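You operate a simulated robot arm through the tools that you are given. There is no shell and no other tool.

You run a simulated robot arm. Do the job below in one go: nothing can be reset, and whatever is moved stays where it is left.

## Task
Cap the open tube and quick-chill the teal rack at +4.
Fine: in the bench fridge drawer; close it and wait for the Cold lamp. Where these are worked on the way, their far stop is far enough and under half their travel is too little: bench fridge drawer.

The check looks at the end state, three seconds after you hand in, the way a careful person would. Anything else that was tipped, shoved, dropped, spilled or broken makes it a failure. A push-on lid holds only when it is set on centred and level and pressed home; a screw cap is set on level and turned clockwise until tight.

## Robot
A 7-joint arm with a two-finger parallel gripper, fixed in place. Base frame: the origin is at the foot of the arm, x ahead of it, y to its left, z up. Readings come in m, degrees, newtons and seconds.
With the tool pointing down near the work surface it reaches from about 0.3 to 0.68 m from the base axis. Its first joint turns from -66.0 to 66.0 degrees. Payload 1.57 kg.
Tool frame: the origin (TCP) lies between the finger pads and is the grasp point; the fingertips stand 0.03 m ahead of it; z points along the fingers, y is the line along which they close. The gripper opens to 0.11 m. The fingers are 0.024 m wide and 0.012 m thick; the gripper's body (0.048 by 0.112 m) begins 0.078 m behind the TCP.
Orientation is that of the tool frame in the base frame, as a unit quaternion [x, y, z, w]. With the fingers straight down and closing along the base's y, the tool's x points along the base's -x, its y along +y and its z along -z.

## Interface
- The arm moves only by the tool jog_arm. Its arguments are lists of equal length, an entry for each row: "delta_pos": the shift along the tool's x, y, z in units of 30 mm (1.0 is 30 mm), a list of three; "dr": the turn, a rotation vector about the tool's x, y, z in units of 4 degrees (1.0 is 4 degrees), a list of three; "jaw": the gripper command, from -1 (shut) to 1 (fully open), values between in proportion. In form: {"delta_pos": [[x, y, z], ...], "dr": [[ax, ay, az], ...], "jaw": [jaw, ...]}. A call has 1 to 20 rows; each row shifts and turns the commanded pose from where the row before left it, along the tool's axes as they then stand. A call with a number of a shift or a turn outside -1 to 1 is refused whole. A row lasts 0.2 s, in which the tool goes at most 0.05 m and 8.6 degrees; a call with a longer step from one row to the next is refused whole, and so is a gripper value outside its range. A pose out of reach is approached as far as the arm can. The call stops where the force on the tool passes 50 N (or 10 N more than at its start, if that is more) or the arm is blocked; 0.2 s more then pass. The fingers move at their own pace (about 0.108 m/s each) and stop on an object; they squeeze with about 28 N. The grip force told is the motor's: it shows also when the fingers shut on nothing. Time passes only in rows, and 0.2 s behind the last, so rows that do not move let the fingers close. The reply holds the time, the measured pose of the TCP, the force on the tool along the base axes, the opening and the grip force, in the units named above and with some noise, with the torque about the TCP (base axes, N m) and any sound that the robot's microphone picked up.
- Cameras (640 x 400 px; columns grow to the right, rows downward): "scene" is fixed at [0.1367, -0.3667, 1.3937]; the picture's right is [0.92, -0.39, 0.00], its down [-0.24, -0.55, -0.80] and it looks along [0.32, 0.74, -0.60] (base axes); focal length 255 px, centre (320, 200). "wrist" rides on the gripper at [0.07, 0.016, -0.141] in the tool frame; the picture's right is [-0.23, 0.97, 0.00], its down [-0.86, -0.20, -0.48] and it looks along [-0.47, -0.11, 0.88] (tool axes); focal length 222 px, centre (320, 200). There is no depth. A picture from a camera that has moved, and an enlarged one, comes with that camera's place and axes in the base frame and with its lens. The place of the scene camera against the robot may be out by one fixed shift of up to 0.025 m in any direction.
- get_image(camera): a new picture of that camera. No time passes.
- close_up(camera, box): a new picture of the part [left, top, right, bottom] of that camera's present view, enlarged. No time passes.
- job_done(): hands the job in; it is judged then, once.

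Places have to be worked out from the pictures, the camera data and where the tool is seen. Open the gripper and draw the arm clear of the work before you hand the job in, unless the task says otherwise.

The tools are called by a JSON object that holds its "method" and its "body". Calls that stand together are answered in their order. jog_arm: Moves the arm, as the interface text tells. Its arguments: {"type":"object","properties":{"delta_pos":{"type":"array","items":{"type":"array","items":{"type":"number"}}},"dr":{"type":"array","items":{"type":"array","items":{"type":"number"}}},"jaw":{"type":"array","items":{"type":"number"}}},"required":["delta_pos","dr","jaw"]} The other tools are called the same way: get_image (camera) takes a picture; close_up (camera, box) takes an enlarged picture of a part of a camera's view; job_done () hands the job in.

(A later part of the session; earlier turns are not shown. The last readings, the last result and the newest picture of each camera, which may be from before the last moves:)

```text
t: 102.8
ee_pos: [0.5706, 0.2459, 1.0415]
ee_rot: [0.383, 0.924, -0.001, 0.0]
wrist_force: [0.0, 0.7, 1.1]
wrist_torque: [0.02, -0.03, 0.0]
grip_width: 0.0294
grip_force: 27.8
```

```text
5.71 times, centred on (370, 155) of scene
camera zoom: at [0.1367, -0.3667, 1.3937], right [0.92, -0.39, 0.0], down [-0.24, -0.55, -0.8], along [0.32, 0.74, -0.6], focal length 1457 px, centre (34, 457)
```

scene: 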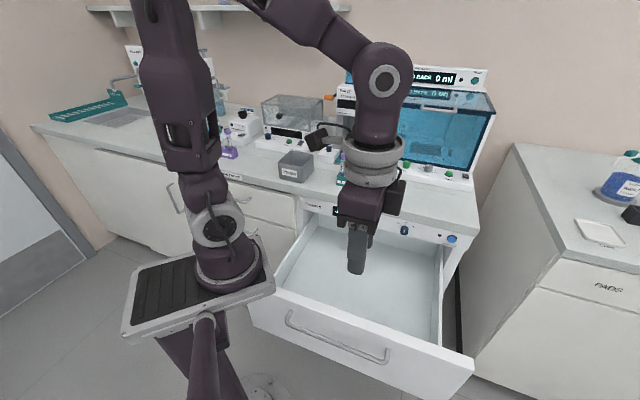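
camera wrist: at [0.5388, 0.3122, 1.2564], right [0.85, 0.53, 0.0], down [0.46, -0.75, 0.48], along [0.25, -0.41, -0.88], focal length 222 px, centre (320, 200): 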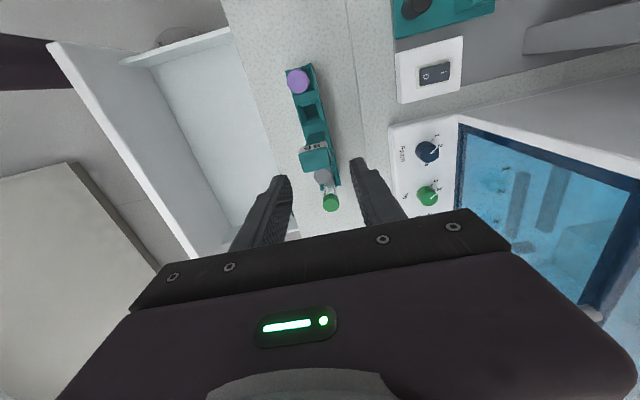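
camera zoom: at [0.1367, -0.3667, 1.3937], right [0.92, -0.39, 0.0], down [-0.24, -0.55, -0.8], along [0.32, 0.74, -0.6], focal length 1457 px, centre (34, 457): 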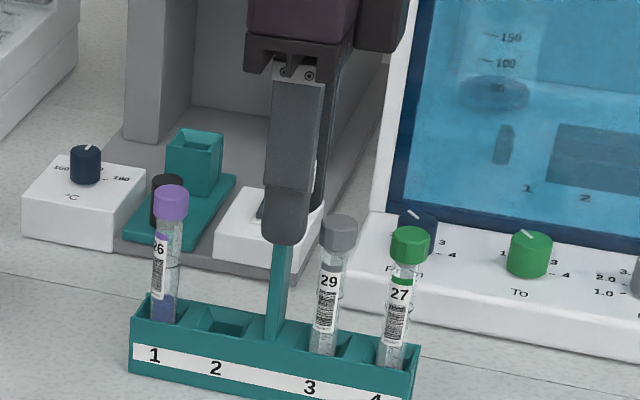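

The sign block is gripped at 29 mm. I'll lift slowly by 25 mm and check that the rack hangs level.

{"method": "jog_arm", "body": {"delta_pos": [[0, 0, -0.15], [0, 0, -0.25], [0, 0, -0.43], [0, 0, 0]], "dr": [[0, 0, 0], [0, 0, 0], [0, 0, 0], [0, 0, 0]], "jaw": [-1, -1, -1, -1]}}

{"method": "close_up", "body": {"camera": "scene", "box": [320, 110, 420, 210]}}

{"method": "get_image", "body": {"camera": "wrist"}}

```text
t: 103.8
ee_pos: [0.5714, 0.2462, 1.0666]
ee_rot: [0.383, 0.924, -0.001, -0.001]
wrist_force: [0.5, -0.4, -1.1]
wrist_torque: [-0.02, 0.02, 0.0]
grip_width: 0.0297
grip_force: 28.3
```

```text
4.00 times, centred on (370, 160) of scene
camera zoom: at [0.1367, -0.3667, 1.3937], right [0.92, -0.39, 0.0], down [-0.24, -0.55, -0.8], along [0.32, 0.74, -0.6], focal length 1020 px, centre (120, 360)
```

zoom: 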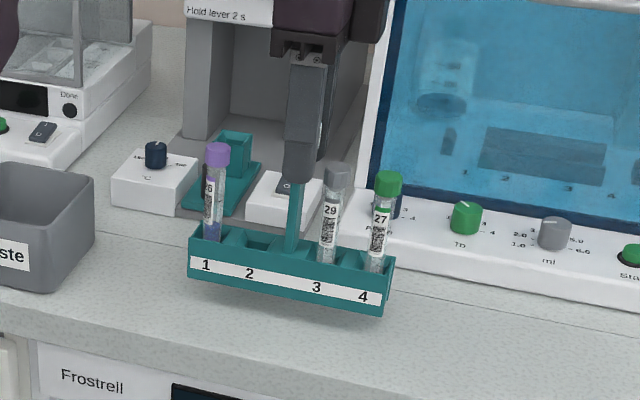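

```text
taken
camera wrist: at [0.5336, 0.3069, 1.2087], right [0.85, 0.53, 0.0], down [0.46, -0.75, 0.48], along [0.25, -0.41, -0.88], focal length 222 px, centre (320, 200)
```

wrist: 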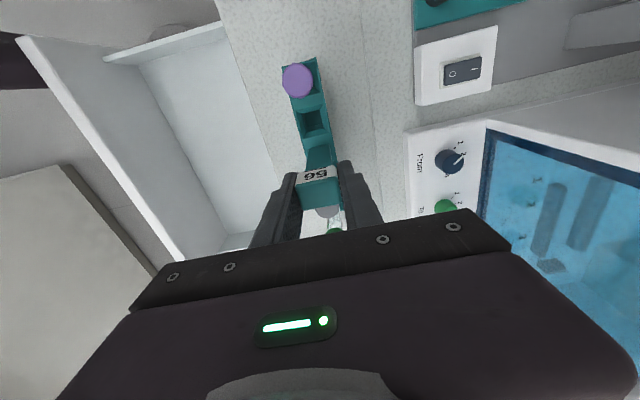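

The rack hangs level. I'll raise it a bit more and carry it gently over the open drawer, to n≈0.34, u≈0.29.

{"method": "jog_arm", "body": {"delta_pos": [[0, 0, -0.4], [0, 0, -0.4], [0, 0, -0.3], [-0.09, -0.35, 0], [-0.167, -0.661, 0], [-0.167, -0.661, 0], [-0.167, -0.661, 0], [-0.167, -0.661, 0], [-0.167, -0.661, 0], [-0.167, -0.661, 0], [-0.167, -0.661, 0], [-0.167, -0.661, 0], [-0.167, -0.661, 0], [-0.167, -0.661, 0], [-0.167, -0.661, 0], [-0.08, -0.31, 0], [0, 0, 0]], "dr": [[0, 0, 0], [0, 0, 0], [0, 0, 0], [0, 0, 0], [0, 0, 0], [0, 0, 0], [0, 0, 0], [0, 0, 0], [0, 0, 0], [0, 0, 0], [0, 0, 0], [0, 0, 0], [0, 0, 0], [0, 0, 0], [0, 0, 0], [0, 0, 0], [0, 0, 0]], "jaw": [-1, -1, -1, -1, -1, -1, -1, -1, -1, -1, -1, -1, -1, -1, -1, -1, -1]}}

{"method": "get_image", "body": {"camera": "scene"}}

{"method": "get_image", "body": {"camera": "wrist"}}

```text
t: 107.4
ee_pos: [0.4444, 0.0338, 1.1016]
ee_rot: [0.383, 0.924, -0.001, 0.0]
wrist_force: [-0.8, -0.7, -2.6]
wrist_torque: [0.02, 0.0, 0.01]
grip_width: 0.0297
grip_force: 27.6
```

```text
taken
```

scene: 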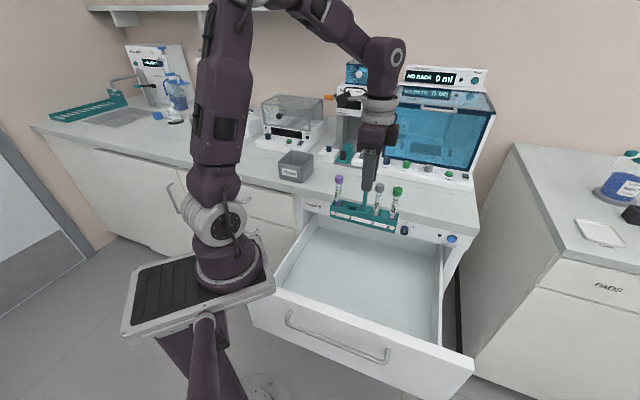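

```text
taken
camera wrist: at [0.4072, 0.0962, 1.2432], right [0.85, 0.53, 0.0], down [0.46, -0.75, 0.48], along [0.25, -0.41, -0.88], focal length 222 px, centre (320, 200)
```

wrist: 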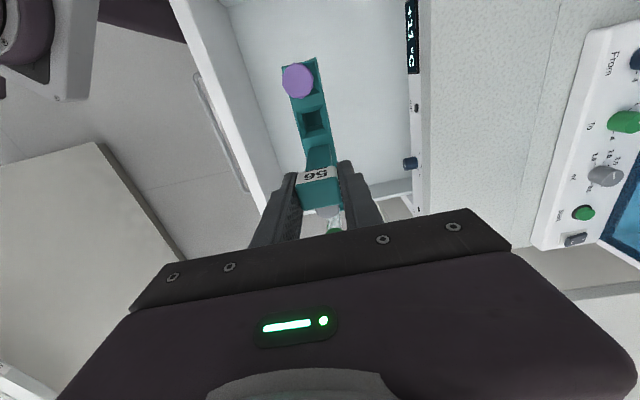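

The rack is over the open drawer with clearance all round. I'll lower it to well inside, stopping above the floor.

{"method": "jog_arm", "body": {"delta_pos": [[0, 0, 0.4], [0, 0, 0.7], [0, 0, 0.7], [0, 0, 0.7], [0, 0, 0.7], [0, 0, 0.7], [0, 0, 0.7], [0, 0, 0.7], [0, 0, 0.7], [0, 0, 0.7], [0, 0, 0.7], [0, 0, 0.7], [0, 0, 0.7], [0, 0, 0.4], [0, 0, 0]], "dr": [[0, 0, 0], [0, 0, 0], [0, 0, 0], [0, 0, 0], [0, 0, 0], [0, 0, 0], [0, 0, 0], [0, 0, 0], [0, 0, 0], [0, 0, 0], [0, 0, 0], [0, 0, 0], [0, 0, 0], [0, 0, 0], [0, 0, 0]], "jaw": [-1, -1, -1, -1, -1, -1, -1, -1, -1, -1, -1, -1, -1, -1, -1]}}

{"method": "get_image", "body": {"camera": "scene"}}

{"method": "get_image", "body": {"camera": "wrist"}}

```text
t: 110.6
ee_pos: [0.4471, 0.0341, 0.8253]
ee_rot: [0.383, 0.924, -0.001, 0.0]
wrist_force: [0.1, -0.2, -2.2]
wrist_torque: [-0.01, 0.01, 0.01]
grip_width: 0.0295
grip_force: 28.5
```

```text
taken
```

scene: 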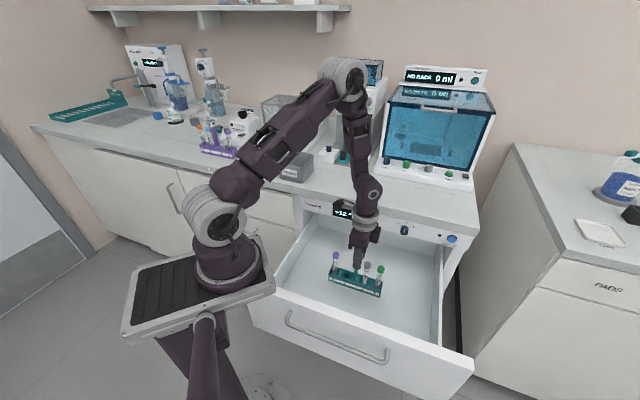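

```text
taken
camera wrist: at [0.4091, 0.0959, 0.9668], right [0.85, 0.53, 0.0], down [0.46, -0.75, 0.48], along [0.25, -0.41, -0.88], focal length 222 px, centre (320, 200)
```

wrist: 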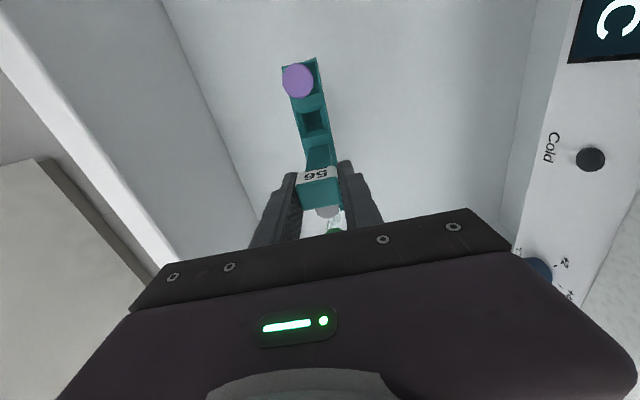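

The rack is inside the drawer but not on the floor yet. I'll continue down slowly, watching for contact.

{"method": "jog_arm", "body": {"delta_pos": [[0, 0, 0.25], [0, 0, 0.25], [0, 0, 0.25], [0, 0, 0.25], [0, 0, 0.25], [0, 0, 0.25], [0, 0, 0]], "dr": [[0, 0, 0], [0, 0, 0], [0, 0, 0], [0, 0, 0], [0, 0, 0], [0, 0, 0], [0, 0, 0]], "jaw": [-1, -1, -1, -1, -1, -1, -1]}}

{"method": "close_up", "body": {"camera": "scene", "box": [290, 220, 450, 340]}}

```text
t: 112.2
ee_pos: [0.4452, 0.0353, 0.779]
ee_rot: [0.384, 0.924, -0.001, 0.0]
wrist_force: [-0.2, -0.6, -1.2]
wrist_torque: [0.01, -0.01, 0.04]
grip_width: 0.0296
grip_force: 27.7
```

```text
3.33 times, centred on (370, 280) of scene
camera zoom: at [0.1367, -0.3667, 1.3937], right [0.92, -0.39, 0.0], down [-0.24, -0.55, -0.8], along [0.32, 0.74, -0.6], focal length 850 px, centre (153, -67)
```

zoom: 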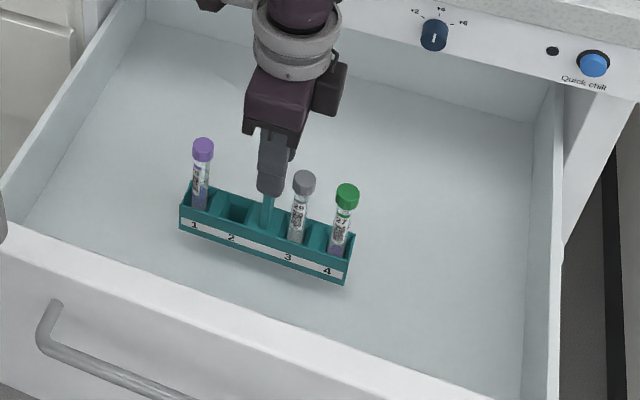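

There's still a little clearance, judging by the shadow. I'll keep going down in fine steps.

{"method": "jog_arm", "body": {"delta_pos": [[0, 0, 0.15], [0, 0, 0.15], [0, 0, 0.15], [0, 0, 0.15], [0, 0, 0.15], [0, 0, 0]], "dr": [[0, 0, 0], [0, 0, 0], [0, 0, 0], [0, 0, 0], [0, 0, 0], [0, 0, 0]], "jaw": [-1, -1, -1, -1, -1, -1]}}

{"method": "close_up", "body": {"camera": "scene", "box": [310, 240, 410, 320]}}

```text
t: 113.6
ee_pos: [0.4451, 0.0344, 0.7558]
ee_rot: [0.384, 0.923, -0.001, -0.001]
wrist_force: [-0.7, 0.4, -1.7]
wrist_torque: [0.0, 0.03, 0.0]
grip_width: 0.0299
grip_force: 28.1
```

```text
5.00 times, centred on (360, 280) of scene
camera zoom: at [0.1367, -0.3667, 1.3937], right [0.92, -0.39, 0.0], down [-0.24, -0.55, -0.8], along [0.32, 0.74, -0.6], focal length 1275 px, centre (120, -200)
```

zoom: 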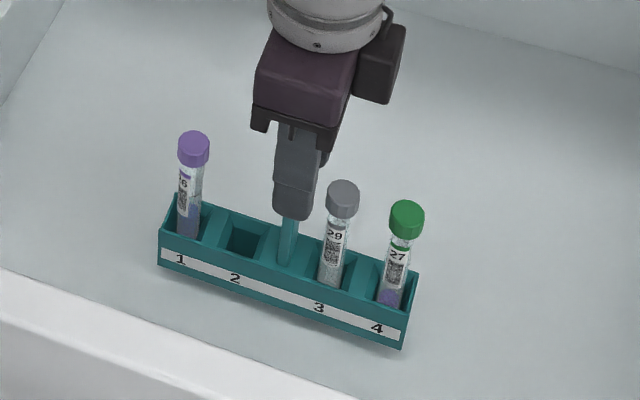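

Still hanging, with the shadow close beneath. I'll continue in 3 mm steps.

{"method": "jog_arm", "body": {"delta_pos": [[0, 0, 0.1], [0, 0, 0.1], [0, 0, 0.1], [0, 0, 0.1], [0, 0, 0.1], [0, 0, 0]], "dr": [[0, 0, 0], [0, 0, 0], [0, 0, 0], [0, 0, 0], [0, 0, 0], [0, 0, 0]], "jaw": [-1, -1, -1, -1, -1, -1]}}

{"method": "close_up", "body": {"camera": "scene", "box": [310, 240, 410, 320]}}

```text
t: 115.0
ee_pos: [0.4455, 0.035, 0.7429]
ee_rot: [0.384, 0.923, -0.001, 0.0]
wrist_force: [-1.1, 0.5, 6.5]
wrist_torque: [-0.04, -0.06, -0.03]
grip_width: 0.0295
grip_force: 28.1
```

```text
5.00 times, centred on (360, 280) of scene
camera zoom: at [0.1366, -0.3667, 1.3937], right [0.92, -0.39, 0.0], down [-0.24, -0.55, -0.8], along [0.32, 0.74, -0.6], focal length 1275 px, centre (120, -200)
```

zoom: 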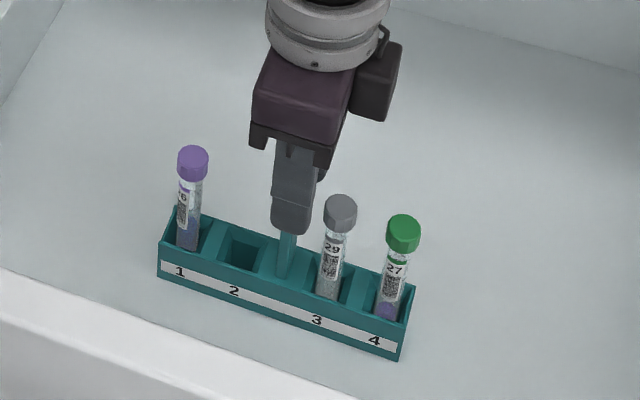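

Light contact (6.5 N): the rack is on the drawer floor, level. I'll open the fingers and lift straight out.

{"method": "jog_arm", "body": {"delta_pos": [[0, 0, 0], [0, 0, 0], [0, 0, 0], [0, 0, -0.3], [0, 0, -0.6], [0, 0, -0.9], [0, 0, -0.9], [0, 0, -0.9], [0, 0, -0.9], [0, 0, -0.9], [0, 0, -0.9], [0, 0, -0.9], [0, 0, 0]], "dr": [[0, 0, 0], [0, 0, 0], [0, 0, 0], [0, 0, 0], [0, 0, 0], [0, 0, 0], [0, 0, 0], [0, 0, 0], [0, 0, 0], [0, 0, 0], [0, 0, 0], [0, 0, 0], [0, 0, 0]], "jaw": [-0.4, -0.1, 0.1, 0.1, 0.1, 0.1, 0.1, 0.1, 0.1, 0.1, 0.1, 0.1, 0.1]}}

{"method": "close_up", "body": {"camera": "scene", "box": [240, 190, 480, 390]}}

{"method": "get_image", "body": {"camera": "wrist"}}

```text
t: 117.8
ee_pos: [0.4471, 0.0358, 0.9596]
ee_rot: [0.384, 0.923, -0.001, -0.001]
wrist_force: [-0.1, -0.6, -0.5]
wrist_torque: [-0.01, 0.03, 0.0]
grip_width: 0.0606
grip_force: 0.1
```

```text
2.00 times, centred on (360, 290) of scene
camera zoom: at [0.1367, -0.3667, 1.3937], right [0.92, -0.39, 0.0], down [-0.24, -0.55, -0.8], along [0.32, 0.74, -0.6], focal length 510 px, centre (240, 20)
```

zoom: 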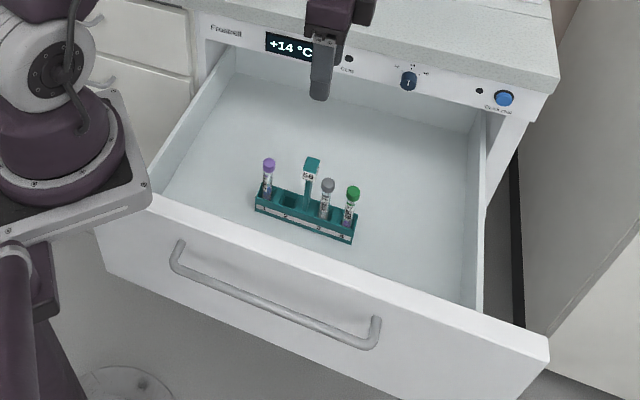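

```text
taken
camera wrist: at [0.409, 0.0965, 1.1003], right [0.85, 0.53, 0.0], down [0.46, -0.75, 0.48], along [0.25, -0.41, -0.88], focal length 222 px, centre (320, 200)
```

wrist: 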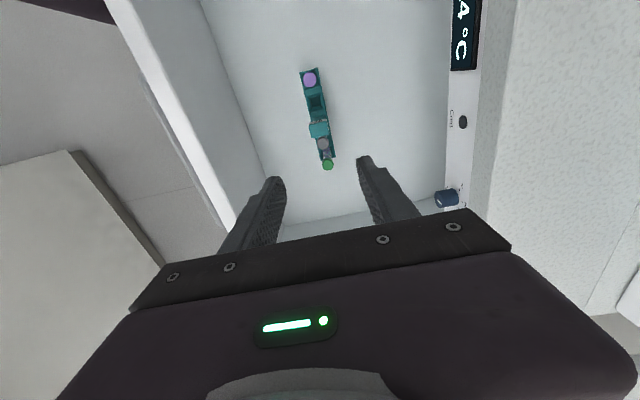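

The rack stands upright in the drawer. Now I'll retrace to the handle, starting by rising and moving back to the point above it.

{"method": "jog_arm", "body": {"delta_pos": [[0, 0, -0.85], [0, 0, -0.85], [0, 0, -0.85], [0, 0, -0.85], [0, 0, -0.85], [0, 0, -0.85], [-0.142, -0.858, 0], [-0.142, -0.858, 0], [-0.142, -0.858, 0], [-0.142, -0.858, 0], [-0.142, -0.858, 0], [-0.142, -0.858, 0], [-0.142, -0.858, 0], [-0.142, -0.858, 0], [-0.142, -0.858, 0], [0, 0, 0]], "dr": [[0, 0, 0], [0, 0, 0], [0, 0, 0], [0, 0, 0], [0, 0, 0], [0, 0, 0], [0, 0, 0], [0, 0, 0], [0, 0, 0], [0, 0, 0], [0, 0, 0], [0, 0, 0], [0, 0, 0], [0, 0, 0], [0, 0, 0], [0, 0, 0]], "jaw": [-0.236, -0.236, -0.236, -0.236, -0.236, -0.236, -0.236, -0.236, -0.236, -0.236, -0.236, -0.236, -0.236, -0.236, -0.236, -0.236]}}

{"method": "jog_arm", "body": {"delta_pos": [[0, 0, 0.95], [0, 0, 0.95], [0, 0, 0.95], [0, 0, 0.95], [0, 0, 0.95], [0, 0, 0], [0, 0, 0], [0, 0, 0], [0, 0, 0], [0, 0, 0], [0, 0, 0], [0, 0, 0], [0, 0, 0], [0, 0, 0], [0, -0.6, 0.6], [0, -0.6, 0.6], [0, 0, 0]], "dr": [[0, 0, 0], [0, 0, 0], [0, 0, 0], [0, 0, 0], [0, 0, 0], [-1, 0, 0], [-1, 0, 0], [-1, 0, 0], [-1, 0, 0], [-1, 0, 0], [-1, 0, 0], [-1, 0, 0], [-1, 0, 0], [-1, 0, 0], [0, 0, 0], [0, 0, 0], [0, 0, 0]], "jaw": [-0.236, -0.236, -0.236, -0.236, -0.236, -0.236, -0.236, -0.236, -0.236, -0.236, -0.236, -0.236, -0.236, -0.236, -0.236, -0.236, -0.236]}}

{"method": "get_image", "body": {"camera": "wrist"}}

{"method": "close_up", "body": {"camera": "wrist", "box": [180, 60, 420, 240]}}

{"method": "get_image", "body": {"camera": "scene"}}

```text
t: 121.2
ee_pos: [0.311, -0.156, 1.1105]
ee_rot: [0.383, 0.924, 0.0, 0.0]
wrist_force: [0.0, 0.4, 0.0]
wrist_torque: [0.0, 0.0, 0.02]
grip_width: 0.042
grip_force: 0.2
```

```text
t: 124.8
ee_pos: [0.3042, -0.163, 0.918]
ee_rot: [0.364, 0.879, 0.285, 0.119]
wrist_force: [0.2, 1.0, 0.4]
wrist_torque: [-0.01, 0.03, -0.03]
grip_width: 0.0421
grip_force: 0.1
```

```text
taken
camera wrist: at [0.2056, -0.1622, 1.0431], right [0.72, 0.4, 0.57], down [0.29, -0.92, 0.27], along [0.63, -0.03, -0.78], focal length 222 px, centre (320, 200)
```

wrist: 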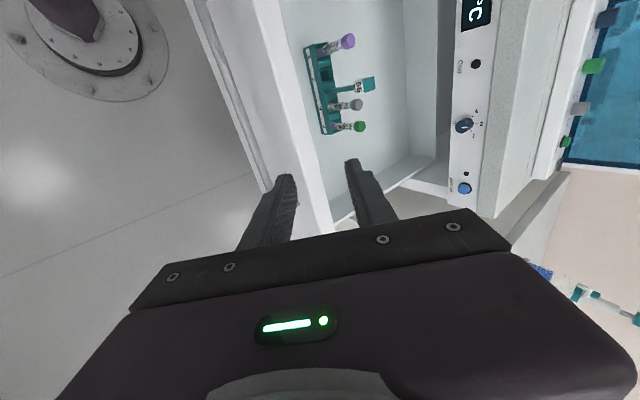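

```text
2.22 times, centred on (300, 150) of wrist
camera zoom: at [0.2056, -0.1622, 1.0431], right [0.72, 0.4, 0.57], down [0.29, -0.92, 0.27], along [0.63, -0.03, -0.78], focal length 494 px, centre (364, 311)
```

zoom: 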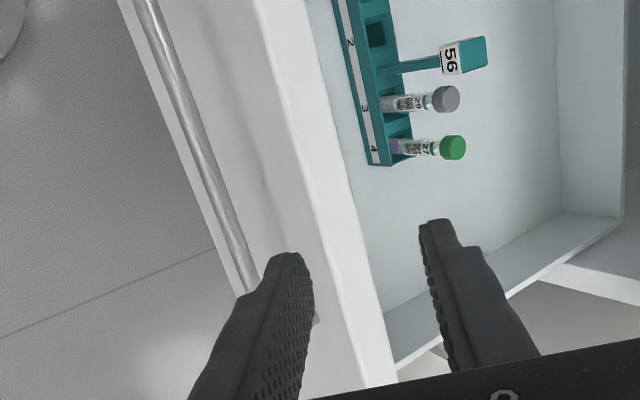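

```text
taken
```

scene: 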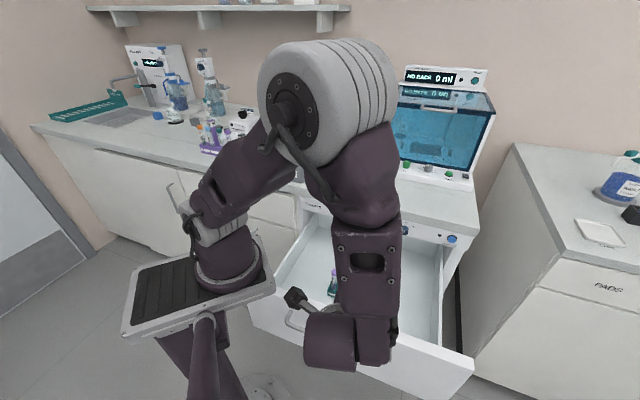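

I'm back at the same pose as after releasing, and the rack is untouched. I'll lower straight down over the bar, the reverse of the way out.

{"method": "jog_arm", "body": {"delta_pos": [[-0.18, 0, 0], [0, -0.361, 0.491], [0, -0.361, 0.491], [0, -0.361, 0.491], [0, -0.361, 0.491], [0, -0.361, 0.491], [0, -0.361, 0.491], [0, 0, 0]], "dr": [[0, 0, 0], [0, 0, 0], [0, 0, 0], [0, 0, 0], [0, 0, 0], [0, 0, 0], [0, 0, 0], [0, 0, 0]], "jaw": [-0.236, -0.236, -0.236, -0.236, -0.236, -0.236, -0.236, -0.236]}}

{"method": "close_up", "body": {"camera": "wrist", "box": [220, 80, 420, 230]}}

```text
t: 126.6
ee_pos: [0.3067, -0.1673, 0.8083]
ee_rot: [0.364, 0.879, 0.284, 0.118]
wrist_force: [-0.7, 0.5, -0.2]
wrist_torque: [0.01, 0.01, 0.01]
grip_width: 0.0419
grip_force: 0.0
```

```text
2.67 times, centred on (320, 155) of wrist
camera zoom: at [0.2076, -0.1647, 0.9337], right [0.72, 0.4, 0.57], down [0.29, -0.92, 0.27], along [0.63, -0.03, -0.78], focal length 592 px, centre (320, 320)
```

zoom: 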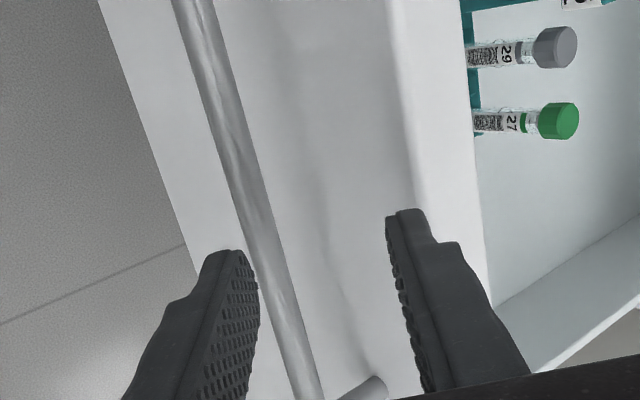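

The geometry matches: the bar passes inside the lower finger. I'll descend the last 36 mm and close.

{"method": "jog_arm", "body": {"delta_pos": [[0, -0.24, 0.327], [0, -0.24, 0.327], [0, -0.24, 0.327], [0, 0, 0], [0, 0, 0], [0, 0, 0], [0, 0, 0]], "dr": [[0, 0, 0], [0, 0, 0], [0, 0, 0], [0, 0, 0], [0, 0, 0], [0, 0, 0], [0, 0, 0]], "jaw": [-0.236, -0.236, -0.236, -0.236, -0.6, -1, -1]}}

{"method": "close_up", "body": {"camera": "wrist", "box": [220, 80, 420, 230]}}

```text
t: 128.2
ee_pos: [0.3066, -0.1659, 0.7726]
ee_rot: [0.364, 0.879, 0.284, 0.118]
wrist_force: [0.2, 1.5, 8.4]
wrist_torque: [0.11, -0.08, 0.05]
grip_width: 0.0115
grip_force: 29.0
```

```text
2.67 times, centred on (320, 155) of wrist
camera zoom: at [0.208, -0.1653, 0.8976], right [0.72, 0.4, 0.57], down [0.29, -0.92, 0.27], along [0.63, -0.03, -0.77], focal length 592 px, centre (320, 320)
```

zoom: 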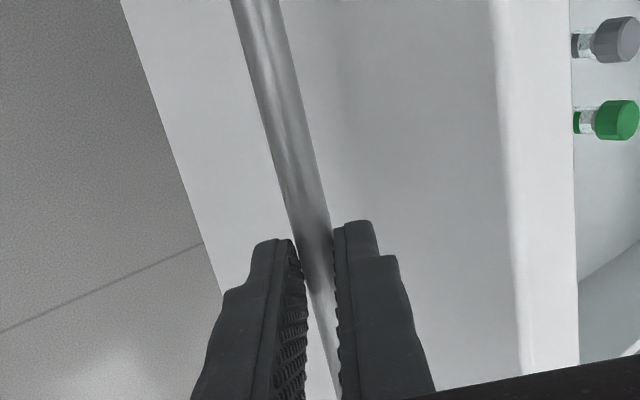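

The handle is gripped. I'll push the drawer in gently, ramping up the speed so the rack doesn't rock.

{"method": "jog_arm", "body": {"delta_pos": [[0, 0.1, 0.073], [0, 0.2, 0.147], [0, 0.32, 0.235], [0, 0.4, 0.29], [0, 0.4, 0.29], [0, 0.4, 0.29], [0, 0.4, 0.29], [0, 0.4, 0.29], [0, 0.32, 0.235], [0, 0.2, 0.147], [0, 0, 0]], "dr": [[0, 0, 0], [0, 0, 0], [0, 0, 0], [0, 0, 0], [0, 0, 0], [0, 0, 0], [0, 0, 0], [0, 0, 0], [0, 0, 0], [0, 0, 0], [0, 0, 0]], "jaw": [-1, -1, -1, -1, -1, -1, -1, -1, -1, -1, -1]}}

{"method": "get_image", "body": {"camera": "wrist"}}

{"method": "get_image", "body": {"camera": "scene"}}

```text
t: 130.6
ee_pos: [0.3893, -0.0839, 0.7709]
ee_rot: [0.365, 0.879, 0.284, 0.118]
wrist_force: [-4.8, 5.1, 14.2]
wrist_torque: [0.21, -0.1, 0.21]
grip_width: 0.0118
grip_force: 29.3
```

```text
taken
camera wrist: at [0.2919, -0.0834, 0.8953], right [0.72, 0.4, 0.57], down [0.29, -0.92, 0.27], along [0.63, -0.03, -0.78], focal length 222 px, centre (320, 200)
```

wrist: 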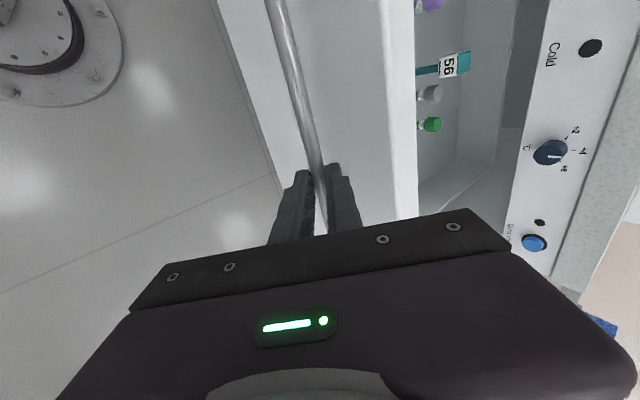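

```text
taken
```

scene: 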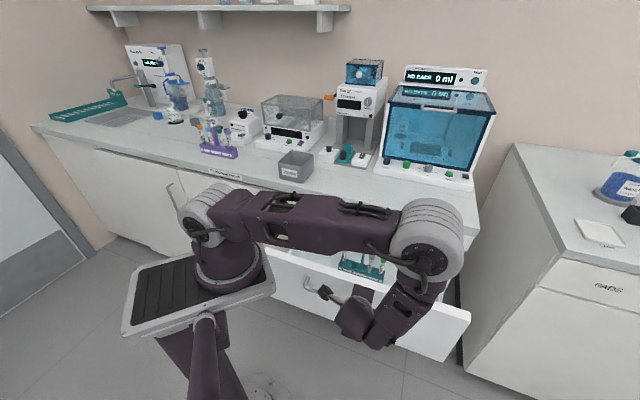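

The rack is stable and sliding in. I'll continue pushing.

{"method": "jog_arm", "body": {"delta_pos": [[0, 0.11, 0.06], [0, 0.2, 0.147], [0, 0.32, 0.235], [0, 0.4, 0.29], [0, 0.4, 0.29], [0, 0.4, 0.29], [0, 0.4, 0.29], [0, 0.4, 0.29], [0, 0.32, 0.235], [0, 0.2, 0.147], [0, 0, 0]], "dr": [[0, 0, 0], [0, 0, 0], [0, 0, 0], [0, 0, 0], [0, 0, 0], [0, 0, 0], [0, 0, 0], [0, 0, 0], [0, 0, 0], [0, 0, 0], [0, 0, 0]], "jaw": [-1, -1, -1, -1, -1, -1, -1, -1, -1, -1, -1]}}

{"method": "get_image", "body": {"camera": "wrist"}}

{"method": "get_image", "body": {"camera": "scene"}}

```text
t: 133.0
ee_pos: [0.4731, -0.0011, 0.7724]
ee_rot: [0.365, 0.879, 0.285, 0.117]
wrist_force: [1.1, -2.2, -12.8]
wrist_torque: [0.02, 0.35, 0.28]
grip_width: 0.0117
grip_force: 28.9
```

```text
taken
camera wrist: at [0.3736, -0.0004, 0.8976], right [0.72, 0.4, 0.57], down [0.29, -0.92, 0.27], along [0.63, -0.03, -0.78], focal length 222 px, centre (320, 200)
```

wrist: 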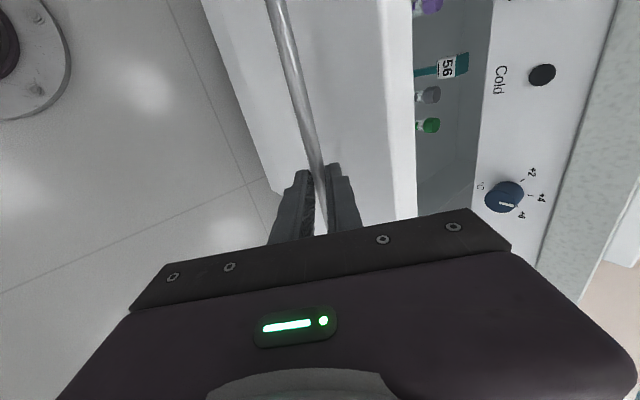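

```text
taken
```

scene: 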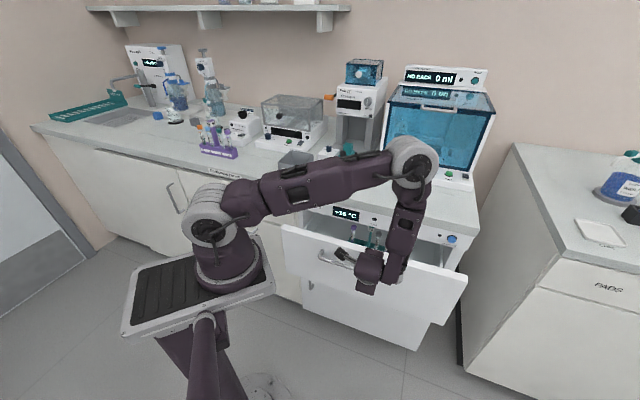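

The rack clears the opening. I'll push the last 116 mm, slowing at the end.

{"method": "jog_arm", "body": {"delta_pos": [[0, 0.1, 0.08], [0, 0.2, 0.147], [0, 0.35, 0.255], [0, 0.4, 0.29], [0, 0.4, 0.29], [0, 0.4, 0.29], [0, 0.35, 0.255], [0, 0.3, 0.22], [0, 0.2, 0.147], [0, 0.15, 0.11], [0, 0.12, 0.088], [0, 0.1, 0.073], [0, 0.1, 0.073], [0, 0, 0]], "dr": [[0, 0, 0], [0, 0, 0], [0, 0, 0], [0, 0, 0], [0, 0, 0], [0, 0, 0], [0, 0, 0], [0, 0, 0], [0, 0, 0], [0, 0, 0], [0, 0, 0], [0, 0, 0], [0, 0, 0], [0, 0, 0]], "jaw": [-1, -1, -1, -1, -1, -1, -1, -1, -1, -1, -1, -1, -1, -1]}}

{"method": "get_image", "body": {"camera": "wrist"}}

{"method": "close_up", "body": {"camera": "scene", "box": [280, 190, 480, 315]}}

```text
t: 136.0
ee_pos: [0.5544, 0.0808, 0.772]
ee_rot: [0.365, 0.879, 0.283, 0.119]
wrist_force: [-18.2, -2.8, 21.1]
wrist_torque: [0.19, 0.2, 0.3]
grip_width: 0.0119
grip_force: 29.2
```

```text
taken
camera wrist: at [0.4563, 0.082, 0.8968], right [0.72, 0.4, 0.57], down [0.29, -0.92, 0.27], along [0.63, -0.03, -0.78], focal length 222 px, centre (320, 200)
```

wrist: 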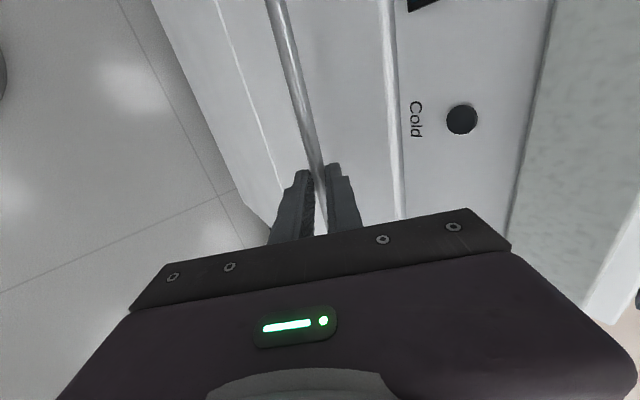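

```text
3.20 times, centred on (380, 252) of scene
camera zoom: at [0.1359, -0.3668, 1.3937], right [0.92, -0.39, 0.0], down [-0.23, -0.55, -0.8], along [0.32, 0.74, -0.6], focal length 816 px, centre (128, 32)
```

zoom: 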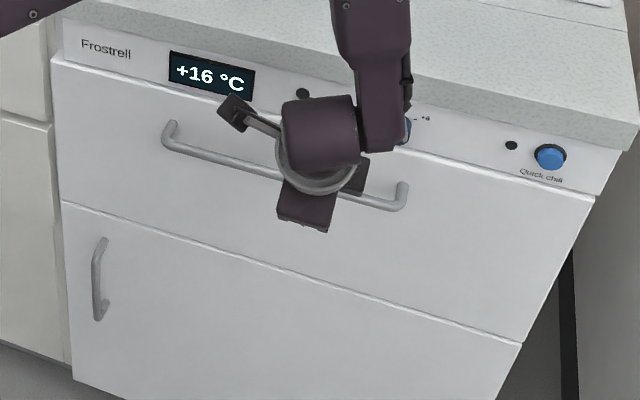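

The drawer front is flush, with about 15 N push-back at the stop. I'll press 2 mm more to be sure, then release and withdraw along the fingers.

{"method": "jog_arm", "body": {"delta_pos": [[0, 0.05, 0.04], [0, 0, 0], [0, 0, 0], [0, 0, 0], [0, 0, -0.4], [0, 0, -0.7], [0, 0, -0.9], [0, 0, -0.9], [0, 0, 0]], "dr": [[0, 0, 0], [0, 0, 0], [0, 0, 0], [0, 0, 0], [0, 0, 0], [0, 0, 0], [0, 0, 0], [0, 0, 0], [0, 0, 0]], "jaw": [-1, -1, -0.6, -0.35, -0.35, -0.35, -0.35, -0.35, -0.35]}}

{"method": "get_image", "body": {"camera": "wrist"}}

{"method": "close_up", "body": {"camera": "scene", "box": [280, 190, 480, 315]}}

```text
t: 138.0
ee_pos: [0.5237, 0.0466, 0.8424]
ee_rot: [0.364, 0.879, 0.285, 0.118]
wrist_force: [0.0, 0.1, -0.2]
wrist_torque: [0.0, 0.01, 0.03]
grip_width: 0.0363
grip_force: 0.0
```

```text
taken
camera wrist: at [0.424, 0.0477, 0.9669], right [0.72, 0.4, 0.57], down [0.29, -0.92, 0.27], along [0.63, -0.03, -0.78], focal length 222 px, centre (320, 200)
```

wrist: 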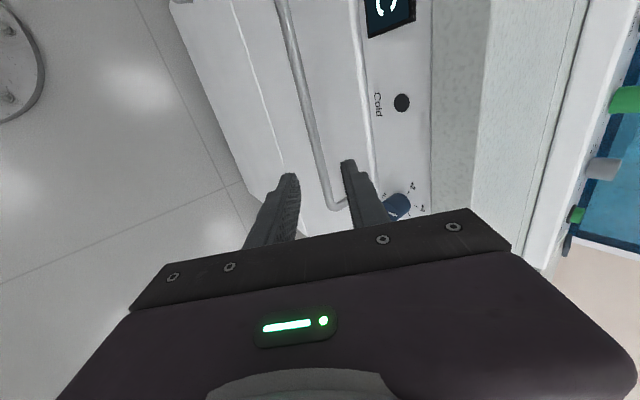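

```text
3.20 times, centred on (380, 252) of scene
camera zoom: at [0.1367, -0.3667, 1.3937], right [0.92, -0.39, 0.0], down [-0.24, -0.55, -0.8], along [0.32, 0.74, -0.6], focal length 816 px, centre (128, 32)
```

zoom: 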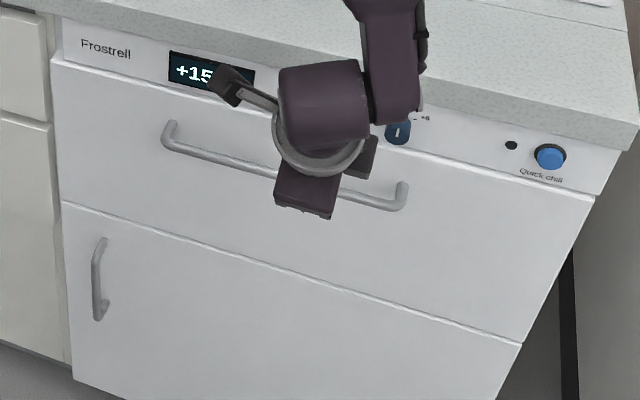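

The drawer is shut and the temperature is falling. Next is the Quick chill button. I'll back away, return to vertical and yaw round again.

{"method": "jog_arm", "body": {"delta_pos": [[0, 0, -0.9], [0, 0, -0.9], [0, 0, -0.9], [0, 0, 0], [0, 0, 0], [0, 0, 0], [0, 0, 0], [0, 0, 0], [0, 0, 0], [0, 0, 0], [0, 0, 0], [0, 0, 0], [0, 0, 0], [0, 0, 0], [0, 0, 0], [0, 0, 0], [0, 0, 0], [0, 0, 0], [0, 0, 0], [0, 0, 0]], "dr": [[0, 0, 0], [0, 0, 0], [0, 0, 0], [1, 0, 0], [1, 0, 0], [1, 0, 0], [1, 0, 0], [1, 0, 0], [1, 0, 0], [1, 0, 0], [1, 0, 0], [1, 0, 0], [0, 0, -1], [0, 0, -1], [0, 0, -1], [0, 0, -1], [0, 0, -1], [0, 0, -1], [0, 0, -1], [0, 0, -1]], "jaw": [-0.5, -1, -1, -1, -1, -1, -1, -1, -1, -1, -1, -1, -1, -1, -1, -1, -1, -1, -1, -1]}}

{"method": "jog_arm", "body": {"delta_pos": [[0, 0, 0], [0, 0, 0], [0, 0, 0], [0, 0, 0], [0, 0, 0], [0, 0, 0], [0, 0, 0], [0, 0, 0], [0, 0, 0], [0, 0, 0], [0, 0, 0], [0, 0, 0], [0, 0, 0], [0, 0, 0], [0, 0, 0], [0, 0, 0]], "dr": [[0, 0, -1], [0, 0, -1], [0, 0, -1], [0, 0, -1], [0, 0, -1], [0, 0, -1], [0, 0, -1], [0, 0, -1], [0, 0, -1], [0, 0, -1], [0, 0, -1], [0, 0, -1], [0, 0, -1], [0, 0, -1], [0, 0, -0.6], [0, 0, 0]], "jaw": [-1, -1, -1, -1, -1, -1, -1, -1, -1, -1, -1, -1, -1, -1, -1, -1]}}

{"method": "get_image", "body": {"camera": "scene"}}

{"method": "get_image", "body": {"camera": "wrist"}}

```text
t: 142.2
ee_pos: [0.4868, 0.0121, 0.9071]
ee_rot: [0.113, 0.994, -0.001, -0.002]
wrist_force: [-0.6, -0.2, -0.4]
wrist_torque: [0.01, 0.01, 0.01]
grip_width: 0.0001
grip_force: 21.0
```

```text
t: 145.6
ee_pos: [0.4866, 0.0133, 0.907]
ee_rot: [-0.386, 0.922, -0.001, -0.001]
wrist_force: [0.1, -0.6, 0.2]
wrist_torque: [-0.04, -0.02, -0.05]
grip_width: 0.0
grip_force: 21.1
```

```text
taken
```

scene: 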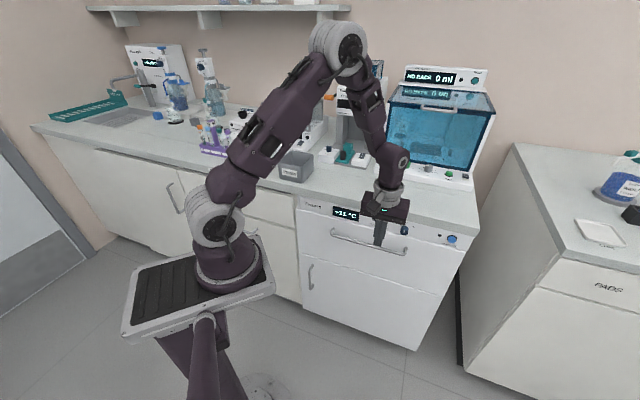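

```text
taken
camera wrist: at [0.4263, -0.0242, 1.0496], right [-0.53, 0.85, 0.0], down [0.74, 0.47, 0.48], along [0.4, 0.25, -0.88], focal length 222 px, centre (320, 200)
```

wrist: 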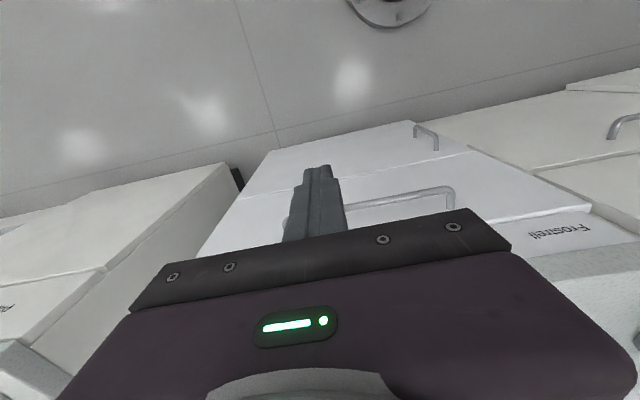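

I'm vertical again, facing the panel. I'll move sideways to the button column and tilt the fingers toward the panel.

{"method": "jog_arm", "body": {"delta_pos": [[0, -0.915, 0], [0, -0.915, 0], [0, -0.915, 0], [0, -0.915, 0], [0, -0.915, 0], [0, -0.915, 0], [0, -0.915, 0], [0, 0, 0], [0, 0, 0], [0, 0, 0], [0, 0, 0], [0, 0, 0], [0, 0, 0], [0, 0, 0], [0, 0, 0], [0, 0, 0], [0, 0, 0], [0, 0, 0], [0, 0, 0]], "dr": [[0, 0, 0], [0, 0, 0], [0, 0, 0], [0, 0, 0], [0, 0, 0], [0, 0, 0], [0, 0, 0], [0, -1, 0], [0, -1, 0], [0, -1, 0], [0, -1, 0], [0, -1, 0], [0, -1, 0], [0, -1, 0], [0, -1, 0], [0, -1, 0], [0, -1, 0], [0, -1, 0], [0, 0, 0]], "jaw": [-1, -1, -1, -1, -1, -1, -1, -1, -1, -1, -1, -1, -1, -1, -1, -1, -1, -1, -1]}}

{"method": "get_image", "body": {"camera": "wrist"}}

{"method": "get_image", "body": {"camera": "scene"}}

```text
t: 149.6
ee_pos: [0.6238, -0.1222, 0.9081]
ee_rot: [-0.357, 0.856, 0.144, 0.345]
wrist_force: [0.1, -0.3, 0.6]
wrist_torque: [-0.03, -0.03, 0.02]
grip_width: 0.0001
grip_force: 21.6
```

```text
taken
camera wrist: at [0.5079, -0.2161, 0.9623], right [-0.58, 0.8, 0.16], down [0.34, 0.06, 0.94], along [0.74, 0.6, -0.31], focal length 222 px, centre (320, 200)
```

wrist: 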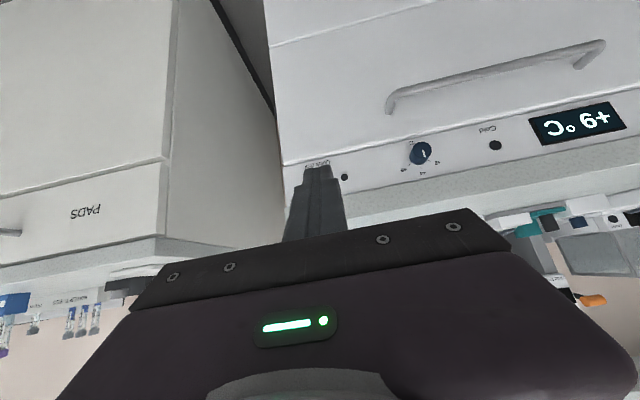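

```text
taken
```

scene: 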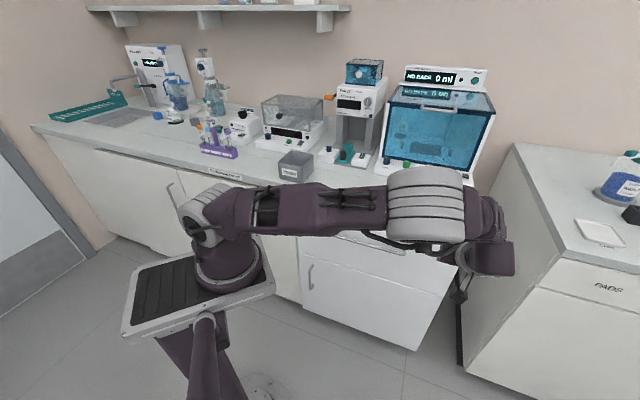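

The finger column is nearly lined up with the button, which is behind the tips. The LED dot's offset puts the button at u≈0.534, z≈0.842. I'll tilt to about 64° and move to a pre-press position.

{"method": "jog_arm", "body": {"delta_pos": [[0, 0, 0], [0, 0, 0], [0, 0, 0], [0, 0, 0], [0, 0, 0], [0.235, -0.055, 0.72], [0.235, -0.055, 0.72], [0.235, -0.055, 0.72], [0.235, -0.055, 0.72], [0, 0, 0]], "dr": [[0, -1, 0], [0, -1, 0], [0, -1, 0], [0, -1, 0], [0, -1, 0], [0, 0, 0], [0, 0, 0], [0, 0, 0], [0, 0, 0], [0, 0, 0]], "jaw": [-1, -1, -1, -1, -1, -1, -1, -1, -1, -1]}}

{"method": "get_image", "body": {"camera": "wrist"}}

{"method": "close_up", "body": {"camera": "wrist", "box": [220, 80, 420, 230]}}

{"method": "close_up", "body": {"camera": "scene", "box": [390, 190, 510, 310]}}

```text
t: 151.8
ee_pos: [0.6762, -0.0796, 0.845]
ee_rot: [-0.327, 0.783, 0.204, 0.488]
wrist_force: [0.2, -0.4, -0.7]
wrist_torque: [0.0, 0.03, 0.0]
grip_width: 0.0
grip_force: 21.1
```

```text
taken
camera wrist: at [0.5537, -0.179, 0.8451], right [-0.62, 0.76, 0.2], down [0.1, -0.18, 0.98], along [0.78, 0.63, 0.03], focal length 222 px, centre (320, 200)
```

wrist: 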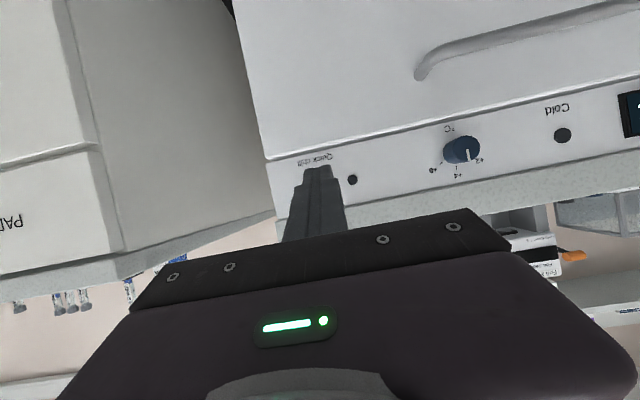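

```text
2.67 times, centred on (320, 155) of wrist
camera zoom: at [0.5537, -0.179, 0.8451], right [-0.62, 0.76, 0.2], down [0.1, -0.18, 0.98], along [0.78, 0.63, 0.03], focal length 592 px, centre (320, 320)
```

zoom: 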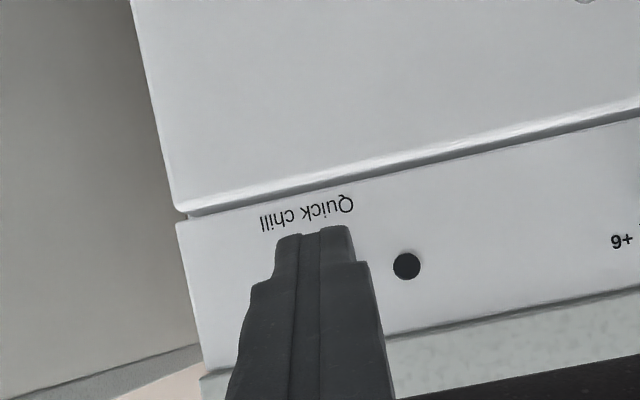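

```text
3.33 times, centred on (450, 250) of scene
camera zoom: at [0.1367, -0.3667, 1.3937], right [0.92, -0.39, 0.0], down [-0.24, -0.55, -0.8], along [0.32, 0.74, -0.6], focal length 850 px, centre (-113, 33)
```

zoom: 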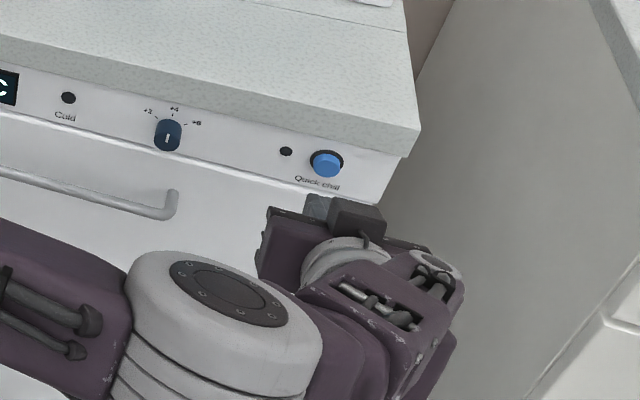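

The LED measures at u≈0.505 and the button about 33 mm to its right, so the fingertips line up with the button centre. I'll advance horizontally, first quickly then in 3 mm steps until it presses.

{"method": "jog_arm", "body": {"delta_pos": [[-0.22, -0.05, 0.449], [-0.22, -0.03, 0.449], [-0.044, 0, 0.09], [-0.044, 0, 0.09], [-0.044, 0, 0.09], [0, 0, 0]], "dr": [[0, 0, 0], [0, 0, 0], [0, 0, 0], [0, 0, 0], [0, 0, 0], [0, 0, 0]], "jaw": [-1, -1, -1, -1, -1, -1]}}

{"method": "close_up", "body": {"camera": "wrist", "box": [220, 80, 420, 230]}}

{"method": "close_up", "body": {"camera": "scene", "box": [390, 190, 510, 310]}}

```text
t: 153.2
ee_pos: [0.7049, -0.0545, 0.8438]
ee_rot: [-0.328, 0.783, 0.204, 0.488]
wrist_force: [-0.8, -0.2, 0.1]
wrist_torque: [0.02, -0.02, -0.04]
grip_width: 0.0
grip_force: 20.9
```

```text
2.67 times, centred on (320, 155) of wrist
camera zoom: at [0.5813, -0.1537, 0.8455], right [-0.62, 0.76, 0.2], down [0.1, -0.18, 0.98], along [0.78, 0.63, 0.03], focal length 592 px, centre (320, 320)
```

zoom: 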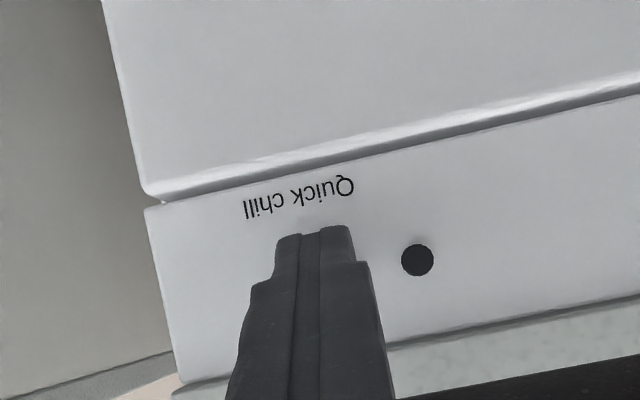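

```text
3.33 times, centred on (450, 250) of scene
camera zoom: at [0.1367, -0.3667, 1.3937], right [0.92, -0.39, 0.0], down [-0.24, -0.55, -0.8], along [0.32, 0.74, -0.6], focal length 850 px, centre (-113, 33)
```

zoom: 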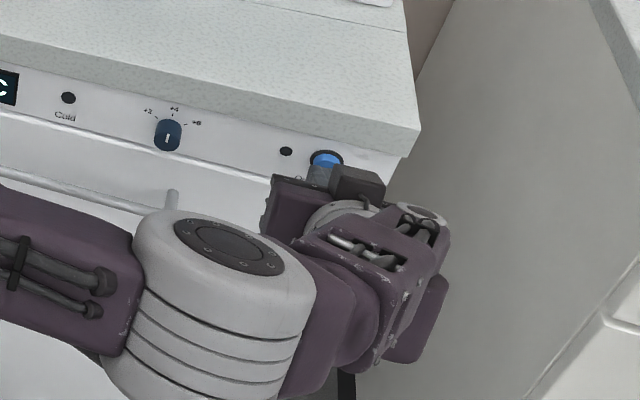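

No contact yet, and the fingertips are right in front of the button. I'll continue in small steps.

{"method": "jog_arm", "body": {"delta_pos": [[-0.044, 0, 0.09], [-0.044, 0, 0.09], [-0.03, 0, 0.06], [0, 0, 0]], "dr": [[0, 0, 0], [0, 0, 0], [0, 0, 0], [0, 0, 0]], "jaw": [-1, -1, -1, -1]}}

{"method": "close_up", "body": {"camera": "wrist", "box": [220, 80, 420, 230]}}

{"method": "close_up", "body": {"camera": "scene", "box": [300, 190, 470, 300]}}

```text
t: 154.2
ee_pos: [0.7072, -0.0495, 0.8452]
ee_rot: [-0.327, 0.783, 0.204, 0.488]
wrist_force: [-17.1, -9.9, 7.7]
wrist_torque: [0.14, -0.09, 0.16]
grip_width: 0.0
grip_force: 21.3
heard: click
```

```text
2.67 times, centred on (320, 155) of wrist
camera zoom: at [0.5861, -0.1492, 0.8453], right [-0.62, 0.76, 0.2], down [0.1, -0.18, 0.98], along [0.78, 0.63, 0.03], focal length 592 px, centre (320, 320)
```

zoom: 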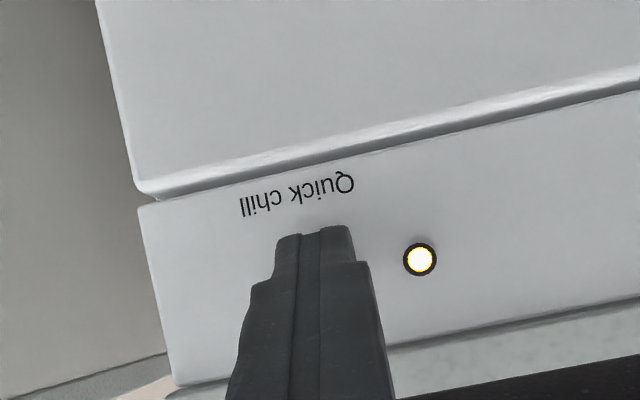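

```text
3.64 times, centred on (385, 245) of scene
camera zoom: at [0.1361, -0.367, 1.3937], right [0.92, -0.39, 0.0], down [-0.23, -0.55, -0.8], along [0.32, 0.74, -0.6], focal length 927 px, centre (84, 36)
```

zoom: 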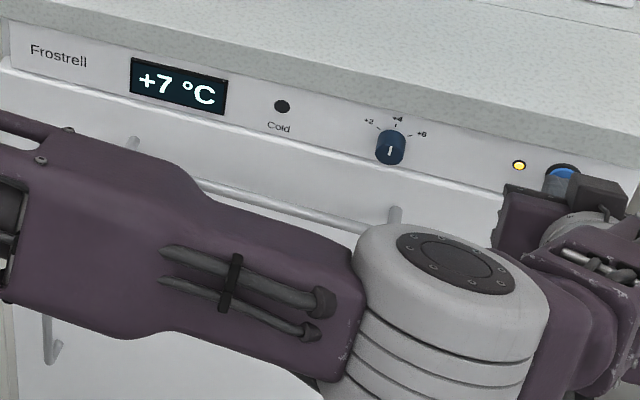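

There was a click and the Quick chill LED is lit. I'll back straight away from the button and watch the display while the chill runs.

{"method": "jog_arm", "body": {"delta_pos": [[0.22, 0, -0.449], [0.44, 0, -0.898], [0.44, 0, -0.898], [0, 0, 0], [0, 0, 0]], "dr": [[0, 0, 0], [0, 0, 0], [0, 0, 0], [0, 0, 0], [0, 0, 0]], "jaw": [-1, -1, -1, -1, -1]}}

{"method": "close_up", "body": {"camera": "scene", "box": [300, 190, 480, 310]}}

```text
t: 155.4
ee_pos: [0.6563, -0.1034, 0.845]
ee_rot: [-0.327, 0.783, 0.204, 0.489]
wrist_force: [1.2, -1.2, 0.1]
wrist_torque: [0.04, -0.03, 0.0]
grip_width: 0.0
grip_force: 21.1
```

```text
3.33 times, centred on (390, 250) of scene
camera zoom: at [0.1367, -0.3667, 1.3937], right [0.92, -0.39, 0.0], down [-0.24, -0.55, -0.8], along [0.32, 0.74, -0.6], focal length 850 px, centre (87, 33)
```

zoom: 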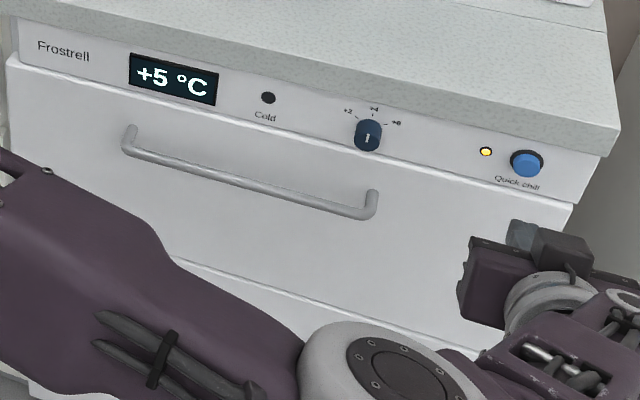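

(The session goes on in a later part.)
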